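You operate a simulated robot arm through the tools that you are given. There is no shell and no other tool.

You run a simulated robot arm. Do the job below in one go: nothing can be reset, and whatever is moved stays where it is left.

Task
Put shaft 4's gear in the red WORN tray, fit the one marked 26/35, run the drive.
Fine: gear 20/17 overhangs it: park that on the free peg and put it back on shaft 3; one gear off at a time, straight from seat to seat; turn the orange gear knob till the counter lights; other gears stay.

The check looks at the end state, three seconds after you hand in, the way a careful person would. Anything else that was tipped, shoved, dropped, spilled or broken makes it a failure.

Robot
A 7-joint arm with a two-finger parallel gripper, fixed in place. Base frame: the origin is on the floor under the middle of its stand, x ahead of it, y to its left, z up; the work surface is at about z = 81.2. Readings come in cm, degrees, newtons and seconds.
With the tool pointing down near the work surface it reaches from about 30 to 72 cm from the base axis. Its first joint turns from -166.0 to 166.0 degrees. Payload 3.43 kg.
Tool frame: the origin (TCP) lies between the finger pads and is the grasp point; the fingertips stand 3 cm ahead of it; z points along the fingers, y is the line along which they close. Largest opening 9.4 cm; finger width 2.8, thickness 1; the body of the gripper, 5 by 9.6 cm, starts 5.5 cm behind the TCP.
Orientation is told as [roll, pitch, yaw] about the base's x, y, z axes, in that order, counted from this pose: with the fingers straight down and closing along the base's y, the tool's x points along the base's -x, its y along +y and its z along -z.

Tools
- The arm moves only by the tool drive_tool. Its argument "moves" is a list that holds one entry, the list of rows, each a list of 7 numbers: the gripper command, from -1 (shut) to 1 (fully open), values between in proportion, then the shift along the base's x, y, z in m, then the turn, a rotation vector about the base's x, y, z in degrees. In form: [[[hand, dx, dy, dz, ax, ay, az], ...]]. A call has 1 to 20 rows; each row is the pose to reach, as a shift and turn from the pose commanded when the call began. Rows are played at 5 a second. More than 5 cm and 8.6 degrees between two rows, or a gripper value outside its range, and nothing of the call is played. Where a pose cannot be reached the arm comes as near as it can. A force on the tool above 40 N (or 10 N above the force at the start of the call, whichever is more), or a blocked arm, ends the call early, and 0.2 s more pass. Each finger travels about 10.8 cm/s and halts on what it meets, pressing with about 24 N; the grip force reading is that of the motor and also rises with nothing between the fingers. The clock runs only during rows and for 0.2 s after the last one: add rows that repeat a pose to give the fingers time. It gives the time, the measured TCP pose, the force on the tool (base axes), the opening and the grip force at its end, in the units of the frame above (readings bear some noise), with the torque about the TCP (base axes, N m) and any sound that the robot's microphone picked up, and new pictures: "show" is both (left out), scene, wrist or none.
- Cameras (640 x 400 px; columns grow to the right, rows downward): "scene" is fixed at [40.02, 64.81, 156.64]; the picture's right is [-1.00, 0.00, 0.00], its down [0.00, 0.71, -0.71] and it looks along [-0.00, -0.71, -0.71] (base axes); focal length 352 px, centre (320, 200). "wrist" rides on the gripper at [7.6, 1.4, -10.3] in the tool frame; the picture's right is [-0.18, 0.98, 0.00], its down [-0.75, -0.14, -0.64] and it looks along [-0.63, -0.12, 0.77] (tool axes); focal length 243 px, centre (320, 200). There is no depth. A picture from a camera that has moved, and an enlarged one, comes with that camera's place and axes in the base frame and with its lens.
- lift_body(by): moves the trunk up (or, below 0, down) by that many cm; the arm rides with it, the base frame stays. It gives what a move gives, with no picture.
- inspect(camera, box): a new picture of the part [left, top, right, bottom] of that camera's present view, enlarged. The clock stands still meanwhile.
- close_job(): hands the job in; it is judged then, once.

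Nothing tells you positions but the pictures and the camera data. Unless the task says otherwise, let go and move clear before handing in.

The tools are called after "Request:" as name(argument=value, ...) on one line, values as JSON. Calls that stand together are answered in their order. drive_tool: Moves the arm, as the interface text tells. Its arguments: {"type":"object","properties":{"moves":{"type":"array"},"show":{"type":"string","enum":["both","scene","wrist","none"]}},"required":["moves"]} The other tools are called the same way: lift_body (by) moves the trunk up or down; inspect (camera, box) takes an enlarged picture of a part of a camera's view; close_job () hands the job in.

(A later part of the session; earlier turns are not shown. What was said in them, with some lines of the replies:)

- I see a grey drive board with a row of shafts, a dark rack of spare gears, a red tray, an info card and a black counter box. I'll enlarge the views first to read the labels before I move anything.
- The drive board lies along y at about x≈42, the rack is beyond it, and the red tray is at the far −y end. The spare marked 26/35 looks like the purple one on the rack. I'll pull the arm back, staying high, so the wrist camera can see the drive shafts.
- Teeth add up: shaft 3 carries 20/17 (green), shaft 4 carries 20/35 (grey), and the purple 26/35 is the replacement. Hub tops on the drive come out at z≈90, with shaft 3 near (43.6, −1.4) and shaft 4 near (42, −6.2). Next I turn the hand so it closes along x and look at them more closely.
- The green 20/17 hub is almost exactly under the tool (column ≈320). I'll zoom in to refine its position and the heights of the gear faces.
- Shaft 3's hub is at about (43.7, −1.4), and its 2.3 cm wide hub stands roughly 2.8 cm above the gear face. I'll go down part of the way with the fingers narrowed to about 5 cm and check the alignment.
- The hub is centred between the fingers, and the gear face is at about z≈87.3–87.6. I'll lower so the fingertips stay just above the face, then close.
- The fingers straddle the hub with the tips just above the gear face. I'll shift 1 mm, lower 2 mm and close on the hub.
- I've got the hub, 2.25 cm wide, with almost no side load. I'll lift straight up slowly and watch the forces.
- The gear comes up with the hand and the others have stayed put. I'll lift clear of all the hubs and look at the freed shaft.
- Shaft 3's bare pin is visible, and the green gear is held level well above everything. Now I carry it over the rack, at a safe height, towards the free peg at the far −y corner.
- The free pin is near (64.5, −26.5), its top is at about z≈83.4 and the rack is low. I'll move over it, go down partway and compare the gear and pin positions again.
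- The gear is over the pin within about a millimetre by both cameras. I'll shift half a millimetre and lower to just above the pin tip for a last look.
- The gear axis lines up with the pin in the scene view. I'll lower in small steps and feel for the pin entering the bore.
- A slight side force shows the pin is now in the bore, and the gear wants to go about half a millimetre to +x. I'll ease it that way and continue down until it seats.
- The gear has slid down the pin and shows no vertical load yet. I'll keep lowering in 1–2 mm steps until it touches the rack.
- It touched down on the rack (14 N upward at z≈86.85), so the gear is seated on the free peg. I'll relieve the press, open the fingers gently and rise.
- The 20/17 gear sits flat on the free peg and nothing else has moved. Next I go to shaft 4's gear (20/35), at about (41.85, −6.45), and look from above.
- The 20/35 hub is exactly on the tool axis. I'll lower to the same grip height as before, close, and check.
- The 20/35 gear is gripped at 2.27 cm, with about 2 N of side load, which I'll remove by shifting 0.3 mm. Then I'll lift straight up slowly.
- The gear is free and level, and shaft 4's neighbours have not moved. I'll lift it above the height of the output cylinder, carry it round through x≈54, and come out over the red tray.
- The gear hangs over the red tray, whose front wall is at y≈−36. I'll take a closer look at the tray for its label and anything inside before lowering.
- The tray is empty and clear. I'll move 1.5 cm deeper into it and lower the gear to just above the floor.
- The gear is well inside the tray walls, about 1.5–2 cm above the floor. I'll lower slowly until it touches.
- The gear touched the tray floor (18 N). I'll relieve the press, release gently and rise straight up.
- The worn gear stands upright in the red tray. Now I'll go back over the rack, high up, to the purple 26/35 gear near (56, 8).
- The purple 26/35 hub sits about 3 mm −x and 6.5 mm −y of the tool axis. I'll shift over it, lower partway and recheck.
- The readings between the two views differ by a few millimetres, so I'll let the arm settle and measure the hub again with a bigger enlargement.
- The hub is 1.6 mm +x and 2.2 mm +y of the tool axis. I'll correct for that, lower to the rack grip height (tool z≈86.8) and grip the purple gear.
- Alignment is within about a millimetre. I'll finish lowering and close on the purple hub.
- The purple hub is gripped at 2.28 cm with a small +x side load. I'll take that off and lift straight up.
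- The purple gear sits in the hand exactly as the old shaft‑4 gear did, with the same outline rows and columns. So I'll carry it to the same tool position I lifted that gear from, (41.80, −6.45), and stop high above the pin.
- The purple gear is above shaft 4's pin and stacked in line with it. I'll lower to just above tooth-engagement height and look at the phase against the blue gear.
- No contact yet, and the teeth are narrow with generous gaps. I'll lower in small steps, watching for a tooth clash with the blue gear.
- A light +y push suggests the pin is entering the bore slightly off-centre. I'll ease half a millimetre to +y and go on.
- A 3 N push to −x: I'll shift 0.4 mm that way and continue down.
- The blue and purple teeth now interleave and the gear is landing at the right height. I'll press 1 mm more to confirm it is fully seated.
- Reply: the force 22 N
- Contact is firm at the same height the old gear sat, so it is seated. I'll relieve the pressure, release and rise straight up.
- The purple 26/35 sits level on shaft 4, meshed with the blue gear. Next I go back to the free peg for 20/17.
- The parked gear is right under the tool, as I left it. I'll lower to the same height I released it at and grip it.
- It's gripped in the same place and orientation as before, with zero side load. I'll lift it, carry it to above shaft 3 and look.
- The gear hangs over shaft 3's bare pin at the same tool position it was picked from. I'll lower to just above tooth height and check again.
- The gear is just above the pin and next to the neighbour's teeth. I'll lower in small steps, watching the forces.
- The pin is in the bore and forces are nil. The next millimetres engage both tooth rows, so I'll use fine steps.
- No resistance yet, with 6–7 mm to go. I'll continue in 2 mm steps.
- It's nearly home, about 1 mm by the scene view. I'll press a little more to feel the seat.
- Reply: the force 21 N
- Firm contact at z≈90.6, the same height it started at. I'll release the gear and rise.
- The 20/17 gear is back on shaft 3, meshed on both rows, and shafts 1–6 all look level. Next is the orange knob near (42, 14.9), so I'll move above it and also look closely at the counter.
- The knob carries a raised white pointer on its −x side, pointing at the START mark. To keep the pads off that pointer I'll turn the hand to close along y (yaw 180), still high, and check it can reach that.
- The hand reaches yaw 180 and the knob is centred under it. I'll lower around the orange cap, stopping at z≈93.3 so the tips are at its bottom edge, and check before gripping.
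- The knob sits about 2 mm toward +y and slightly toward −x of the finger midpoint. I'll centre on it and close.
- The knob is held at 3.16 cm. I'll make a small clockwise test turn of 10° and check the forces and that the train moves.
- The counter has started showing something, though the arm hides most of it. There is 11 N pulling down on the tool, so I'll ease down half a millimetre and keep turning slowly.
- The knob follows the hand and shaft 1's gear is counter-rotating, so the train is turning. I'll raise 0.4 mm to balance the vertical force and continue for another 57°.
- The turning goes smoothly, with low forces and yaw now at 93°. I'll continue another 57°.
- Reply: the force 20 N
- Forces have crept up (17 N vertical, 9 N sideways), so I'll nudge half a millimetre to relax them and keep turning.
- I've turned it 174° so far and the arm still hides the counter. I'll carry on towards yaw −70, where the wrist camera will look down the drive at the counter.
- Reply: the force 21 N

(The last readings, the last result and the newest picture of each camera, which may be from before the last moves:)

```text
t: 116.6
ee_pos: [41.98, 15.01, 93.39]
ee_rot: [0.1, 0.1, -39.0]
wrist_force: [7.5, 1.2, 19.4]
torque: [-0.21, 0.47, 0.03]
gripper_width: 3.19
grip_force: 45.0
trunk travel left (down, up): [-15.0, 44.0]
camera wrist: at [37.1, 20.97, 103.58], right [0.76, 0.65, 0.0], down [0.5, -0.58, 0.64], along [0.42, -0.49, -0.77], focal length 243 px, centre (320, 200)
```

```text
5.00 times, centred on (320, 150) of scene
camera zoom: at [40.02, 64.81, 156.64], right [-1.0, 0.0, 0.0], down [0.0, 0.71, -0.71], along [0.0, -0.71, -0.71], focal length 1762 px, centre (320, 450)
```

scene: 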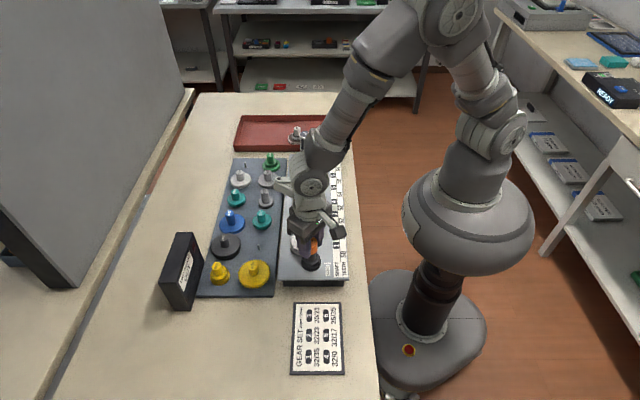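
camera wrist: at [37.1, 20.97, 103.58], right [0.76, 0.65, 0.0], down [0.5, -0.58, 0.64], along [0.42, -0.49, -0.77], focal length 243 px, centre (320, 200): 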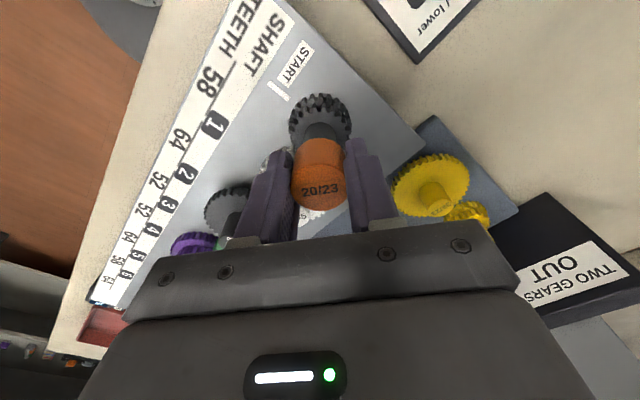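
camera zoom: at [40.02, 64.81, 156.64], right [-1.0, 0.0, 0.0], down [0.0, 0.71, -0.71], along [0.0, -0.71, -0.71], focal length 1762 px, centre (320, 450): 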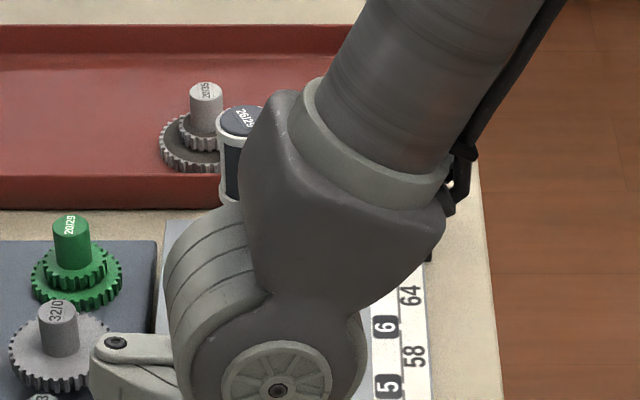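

The output cylinder has turned too, since its label angle has changed. The counter may be at the lower left of the wrist view, so I'll zoom in there.

Request:
inspect(camera="wrist", box=[60, 240, 160, 340])

Request:
inspect(camera="wrist", box=[460, 170, 640, 330])

```text
4.00 times, centred on (110, 290) of wrist
camera zoom: at [37.1, 20.97, 103.58], right [0.76, 0.65, 0.0], down [0.5, -0.58, 0.64], along [0.42, -0.49, -0.77], focal length 970 px, centre (1160, -160)
```

zoom: 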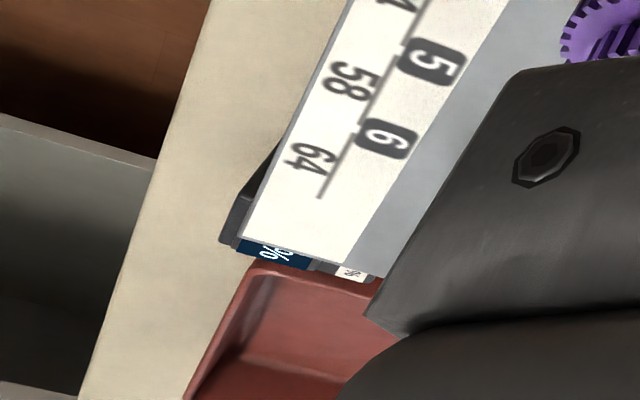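

```text
2.50 times, centred on (550, 250) of wrist
camera zoom: at [37.1, 20.97, 103.58], right [0.76, 0.65, 0.0], down [0.5, -0.58, 0.64], along [0.42, -0.49, -0.77], focal length 606 px, centre (-255, 75)
```

zoom: 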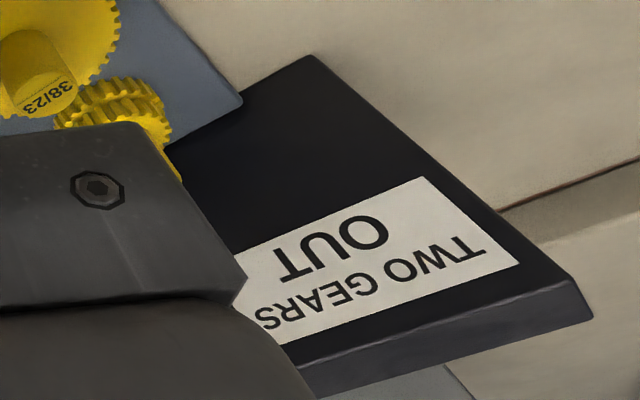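

The blue screen shows a percentage that is still counting. I'll rebalance the forces and turn further, to about yaw −84.

Request:
drive_tool(moves=[[[-1, 0.0003, 0, 0.0003, 0, 0, 0], [-1, 0.0004, 0, 0.0004, 0, 0, -3], [-1, 0.0004, 0, 0.0004, 0, 0, -6], [-1, 0.0004, 0, 0.0004, 0, 0, -9], [-1, 0.0004, 0, 0.0004, 0, 0, -12], [-1, 0.0004, 0, 0.0004, 0, 0, -15], [-1, 0.0004, 0, 0.0004, 0, 0, -18], [-1, 0.0004, 0, 0.0004, 0, 0, -21], [-1, 0.0004, 0, 0.0004, 0, 0, -24], [-1, 0.0004, 0, 0.0004, 0, 0, -27], [-1, 0.0004, 0, 0.0004, 0, 0, -30], [-1, 0.0004, 0, 0.0004, 0, 0, -33], [-1, 0.0004, 0, 0.0004, 0, 0, -36], [-1, 0.0004, 0, 0.0004, 0, 0, -39], [-1, 0.0004, 0, 0.0004, 0, 0, -42], [-1, 0.0004, 0, 0.0004, 0, 0, -45], [-1, 0.0004, 0, 0.0004, 0, 0, -45]]], show="both")

Request:
inspect(camera="wrist", box=[160, 0, 480, 240])

Request:
inspect(camera="scene", box=[280, 110, 360, 190])

```text
t: 120.2
ee_pos: [42.03, 15.04, 93.37]
ee_rot: [-0.1, 0.0, -84.0]
wrist_force: [-2.4, -0.7, -7.5]
torque: [-0.08, -0.03, 0.02]
gripper_width: 3.21
grip_force: 44.9
trunk travel left (down, up): [-15.0, 44.0]
camera wrist: at [42.77, 22.8, 103.58], right [1.0, -0.08, 0.0], down [-0.06, -0.76, 0.64], along [-0.05, -0.64, -0.77], focal length 243 px, centre (320, 200)
```

scene: 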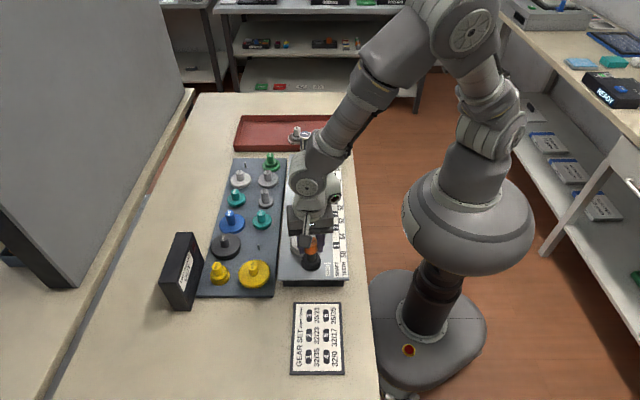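
wrist: 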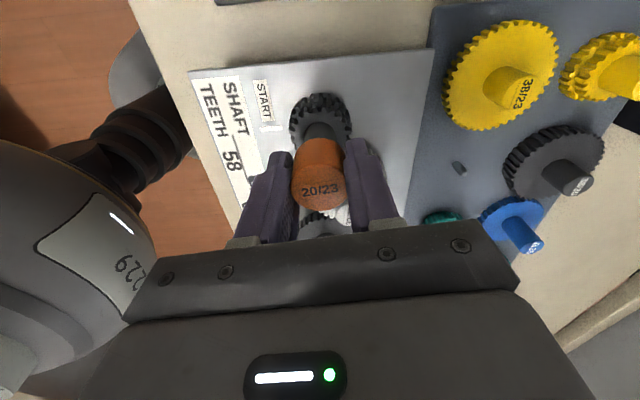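

```text
1.67 times, centred on (320, 120) of wrist
camera zoom: at [42.77, 22.8, 103.58], right [1.0, -0.08, 0.0], down [-0.06, -0.76, 0.64], along [-0.05, -0.64, -0.77], focal length 404 px, centre (320, 333)
```

zoom: 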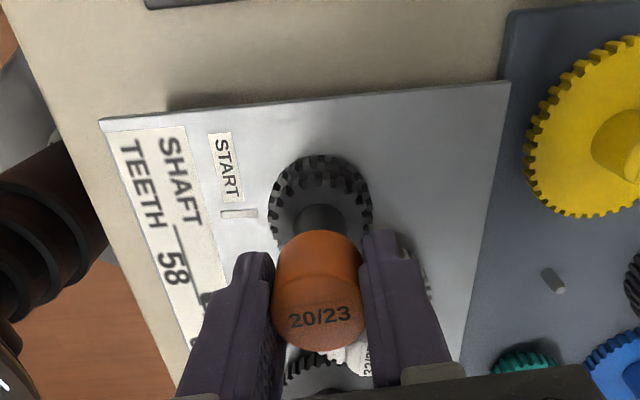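

```text
5.00 times, centred on (320, 150) of scene
camera zoom: at [40.02, 64.81, 156.64], right [-1.0, 0.0, 0.0], down [0.0, 0.71, -0.71], along [0.0, -0.71, -0.71], focal length 1762 px, centre (320, 450)
```

zoom: 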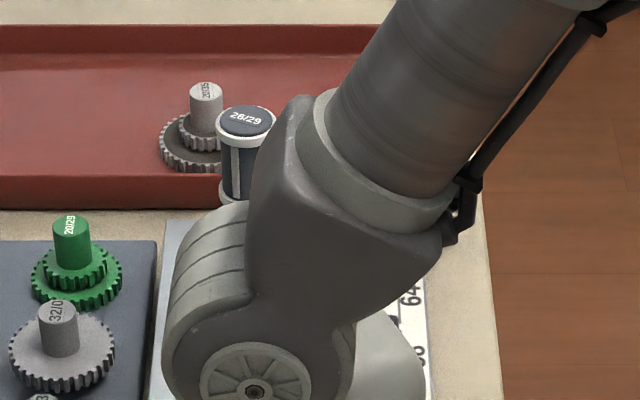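

I've turned 264° so far. I'll let go here, lift clear, and look at the counter before regrasping.

Request:
drive_tool(moves=[[[-0.3, 0, 0, 0, 0, 0, 0], [-0.15, 0, 0, 0, 0, 0, 0], [0.06, 0, 0, 0, 0, 0, 0], [0.06, 0, 0, 0, 0, 0, 0], [0.06, 0, 0, 0.01, 0, 0, 0], [0.06, 0, 0, 0.04, 0, 0, 0], [0.06, 0, 0, 0.08, 0, 0, 0], [0.06, 0, 0, 0.12, 0, 0, 0], [0.06, 0, 0, 0.12, 0, 0, 0]]], show="both")

Request:
inspect(camera="scene", box=[280, 110, 360, 190])

Request:
inspect(camera="wrist", box=[160, 0, 480, 240])

```text
t: 122.2
ee_pos: [41.93, 14.99, 105.32]
ee_rot: [0.0, -0.1, -84.0]
wrist_force: [0.1, -0.7, 0.9]
torque: [0.0, 0.01, 0.02]
gripper_width: 4.96
grip_force: 0.0
trunk travel left (down, up): [-15.0, 44.0]
camera wrist: at [42.66, 22.81, 115.6], right [1.0, -0.08, 0.0], down [-0.06, -0.76, 0.64], along [-0.05, -0.64, -0.77], focal length 243 px, centre (320, 200)
```

scene: 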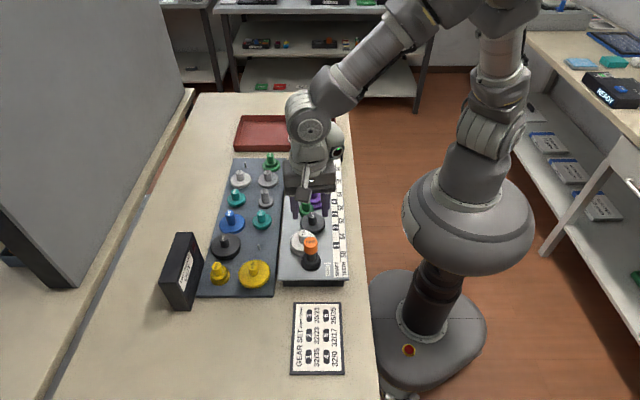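
wrist: 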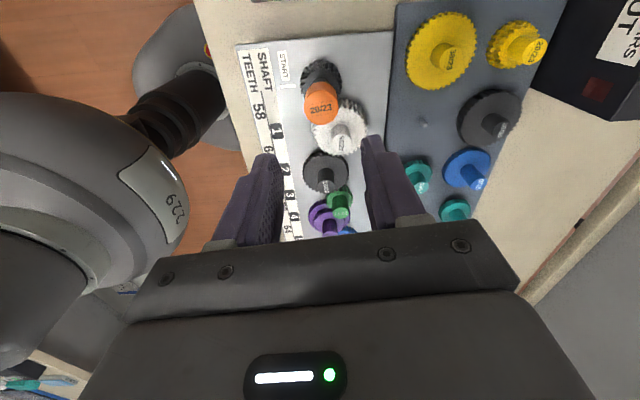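

```text
5.00 times, centred on (320, 150) of scene
camera zoom: at [40.02, 64.81, 156.64], right [-1.0, 0.0, 0.0], down [0.0, 0.71, -0.71], along [0.0, -0.71, -0.71], focal length 1762 px, centre (320, 450)
```

zoom: 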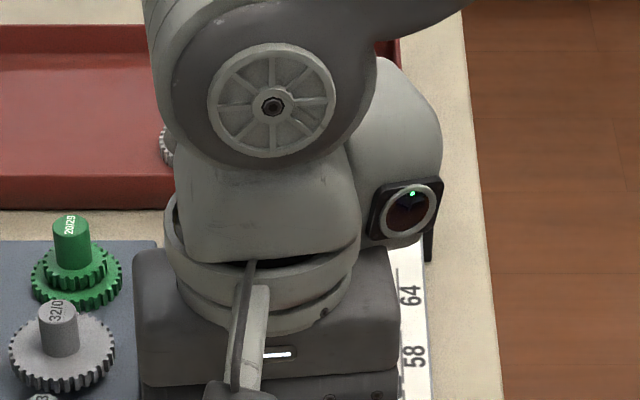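

```text
1.67 times, centred on (320, 120) of wrist
camera zoom: at [42.66, 22.81, 115.6], right [1.0, -0.08, 0.0], down [-0.06, -0.76, 0.64], along [-0.05, -0.64, -0.77], focal length 404 px, centre (320, 333)
```

zoom: 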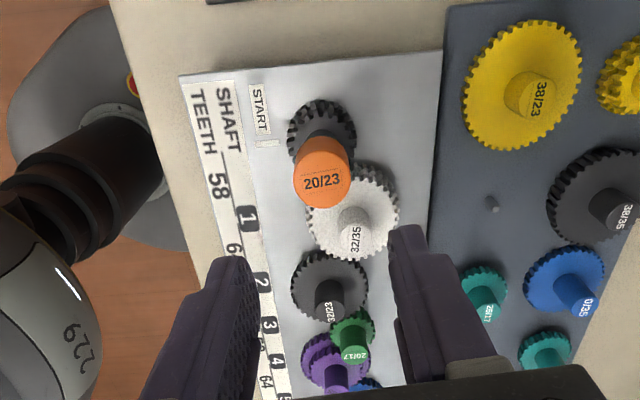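

The arm blocks the counter. I'll swing the hand over the rack at a safe height, rotating back on the way, so the scene camera can see it.

Request:
drive_tool(moves=[[[0.06, 0.015, 0, 0, 0, 0, 8], [0.06, 0.03, 0, 0, 0, 0, 16], [0.06, 0.045, 0, 0, 0, 0, 24], [0.06, 0.06, 0, 0, 0, 0, 32], [0.06, 0.075, 0, 0, 0, 0, 40], [0.06, 0.09, 0, 0, 0, 0, 48], [0.06, 0.105, 0, 0, 0, 0, 56], [0.06, 0.12, 0, 0, 0, 0, 64], [0.06, 0.135, 0, 0, 0, 0, 72], [0.06, 0.15, 0, 0, 0, 0, 80], [0.06, 0.16, 0, 0, 0, 0, 84], [0.06, 0.16, 0, 0, 0, 0, 84]]], show="both")

Request:
inspect(camera="scene", box=[290, 120, 350, 170])

Request:
inspect(camera="scene", box=[280, 150, 360, 290])

```text
t: 124.8
ee_pos: [58.07, 14.99, 105.22]
ee_rot: [0.0, 0.0, 0.1]
wrist_force: [-0.6, 0.7, -0.5]
torque: [0.02, 0.0, 0.0]
gripper_width: 4.99
grip_force: 0.0
trunk travel left (down, up): [-15.0, 44.0]
camera wrist: at [50.58, 16.46, 115.64], right [0.18, 0.98, 0.0], down [0.75, -0.14, 0.64], along [0.63, -0.12, -0.77], focal length 243 px, centre (320, 200)
```

scene: 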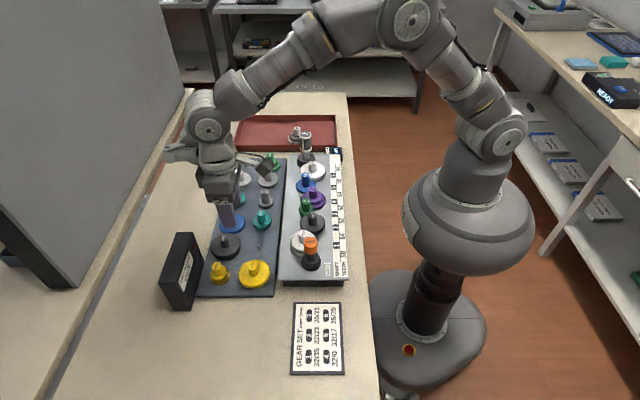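
wrist: 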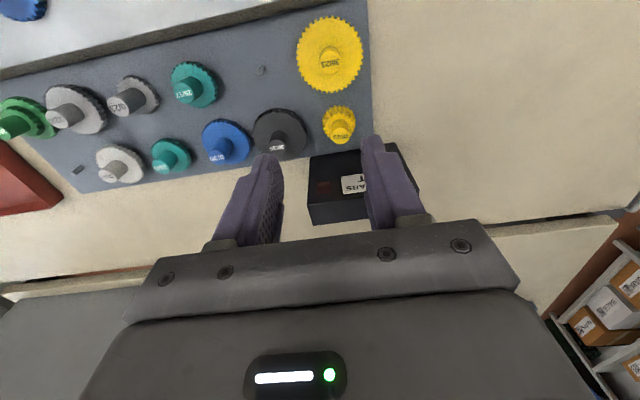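

```text
8.00 times, centred on (320, 145) of scene
camera zoom: at [40.02, 64.81, 156.64], right [-1.0, 0.0, 0.0], down [0.0, 0.71, -0.71], along [0.0, -0.71, -0.71], focal length 2818 px, centre (320, 640)
```

zoom: 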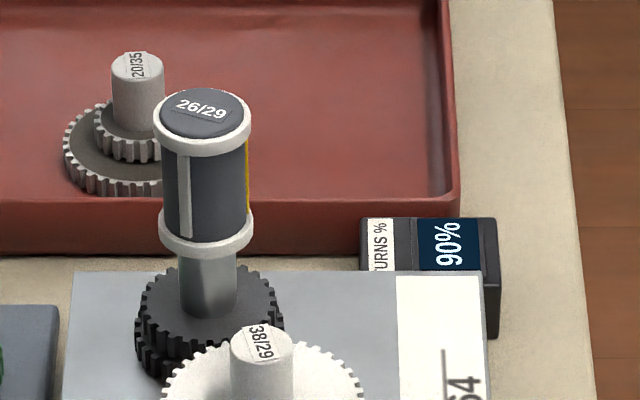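

```text
2.86 times, centred on (320, 220) of scene
camera zoom: at [40.02, 64.81, 156.64], right [-1.0, 0.0, 0.0], down [0.0, 0.71, -0.71], along [0.0, -0.71, -0.71], focal length 1007 px, centre (320, 143)
```

zoom: 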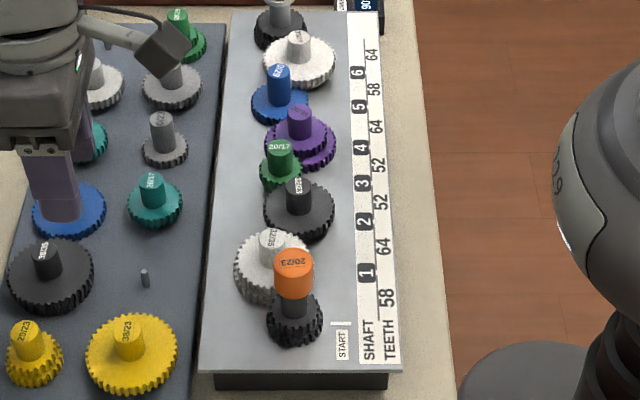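

The counter is lit and reads 90%, which matches the gear ratio for 26/35 (23/35 · 32/20 · 17/29 · 38/26 ≈ 0.90). Before handing in I'll check that every gear is seated and nothing else moved.

Request:
inspect(camera="scene", box=[285, 165, 340, 230])

Request:
inspect(camera="scene", box=[200, 105, 350, 200])

Request:
inspect(camera="scene", box=[155, 190, 300, 315])

Request:
inspect(camera="wrist", box=[280, 120, 430, 240])

```text
6.15 times, centred on (312, 198) of scene
camera zoom: at [40.02, 64.81, 156.64], right [-1.0, 0.0, 0.0], down [0.0, 0.71, -0.71], along [0.0, -0.71, -0.71], focal length 2168 px, centre (366, 215)
```

zoom: 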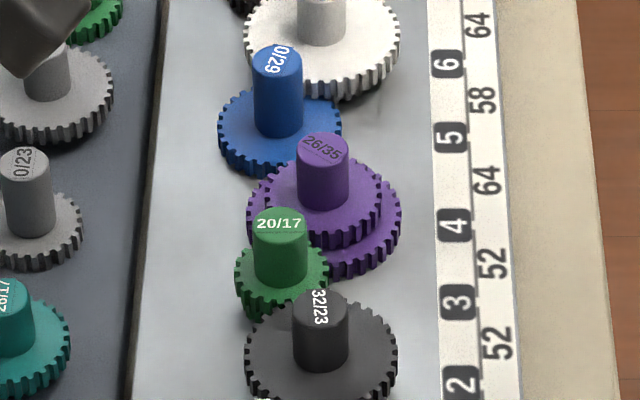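

```text
4.21 times, centred on (275, 152) of scene
camera zoom: at [40.02, 64.81, 156.64], right [-1.0, 0.0, 0.0], down [0.0, 0.71, -0.71], along [0.0, -0.71, -0.71], focal length 1483 px, centre (510, 400)
```

zoom: 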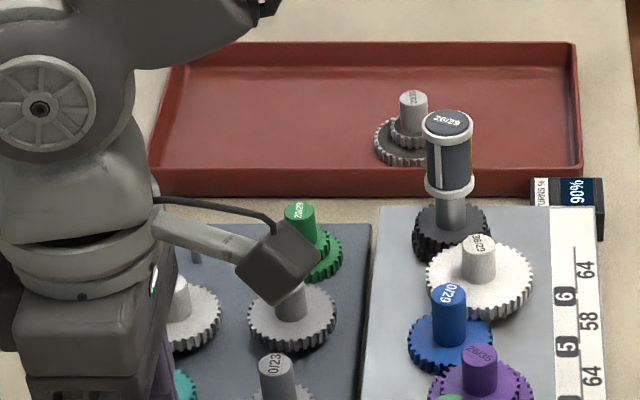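

```text
3.20 times, centred on (228, 252) of scene
camera zoom: at [40.02, 64.81, 156.64], right [-1.0, 0.0, 0.0], down [0.0, 0.71, -0.71], along [0.0, -0.71, -0.71], focal length 1127 px, centre (616, 32)
```

zoom: 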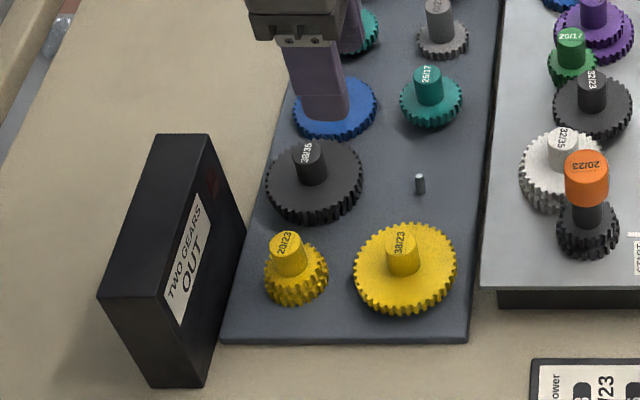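

```text
3.33 times, centred on (355, 180) of wrist
camera zoom: at [50.58, 16.46, 115.64], right [0.18, 0.98, 0.0], down [0.75, -0.14, 0.64], along [0.63, -0.12, -0.77], focal length 809 px, centre (203, 267)
```

zoom: 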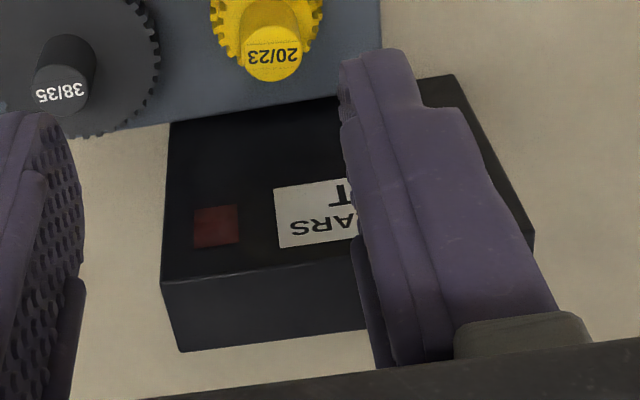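

Everything checks out:
- **Old gear:** 20/35 stands in the red tray.
- **New gear:** 26/35 is on shaft 4 and 20/17 is back on shaft 3, both seated and meshed.
- **Drive:** the counter is lit at 90%.
- **Rest of the bench:** the TWO GEARS OUT lamp is dark, the other gears are on their seats, and the hand is empty and well clear.

I'm handing in now.

Request:
close_job()

```text
The job is handed in.
```

The job is done and handed in; the result of the check hasn't come back to me.

- **Shaft 4:** the old gear, 20/35, is standing in the red WORN tray. The purple 26/35 from the rack is fitted in its place and meshed with the gear on shaft 5.
- **Shaft 3:** gear 20/17 was parked on the free peg while I worked, then put back and meshed on both sides.
- **Drive:** I turned the orange knob about 264° clockwise. The counter lit and reads 90%, which matches the ratio worked out from the tooth counts. I left the knob where it stopped, so its pointer no longer lines up with START.
- **Everything else:** only one gear was off at a time, and each went straight from seat to seat. The TWO GEARS OUT lamp was dark when I checked at the end. The other gears stayed on their seats.
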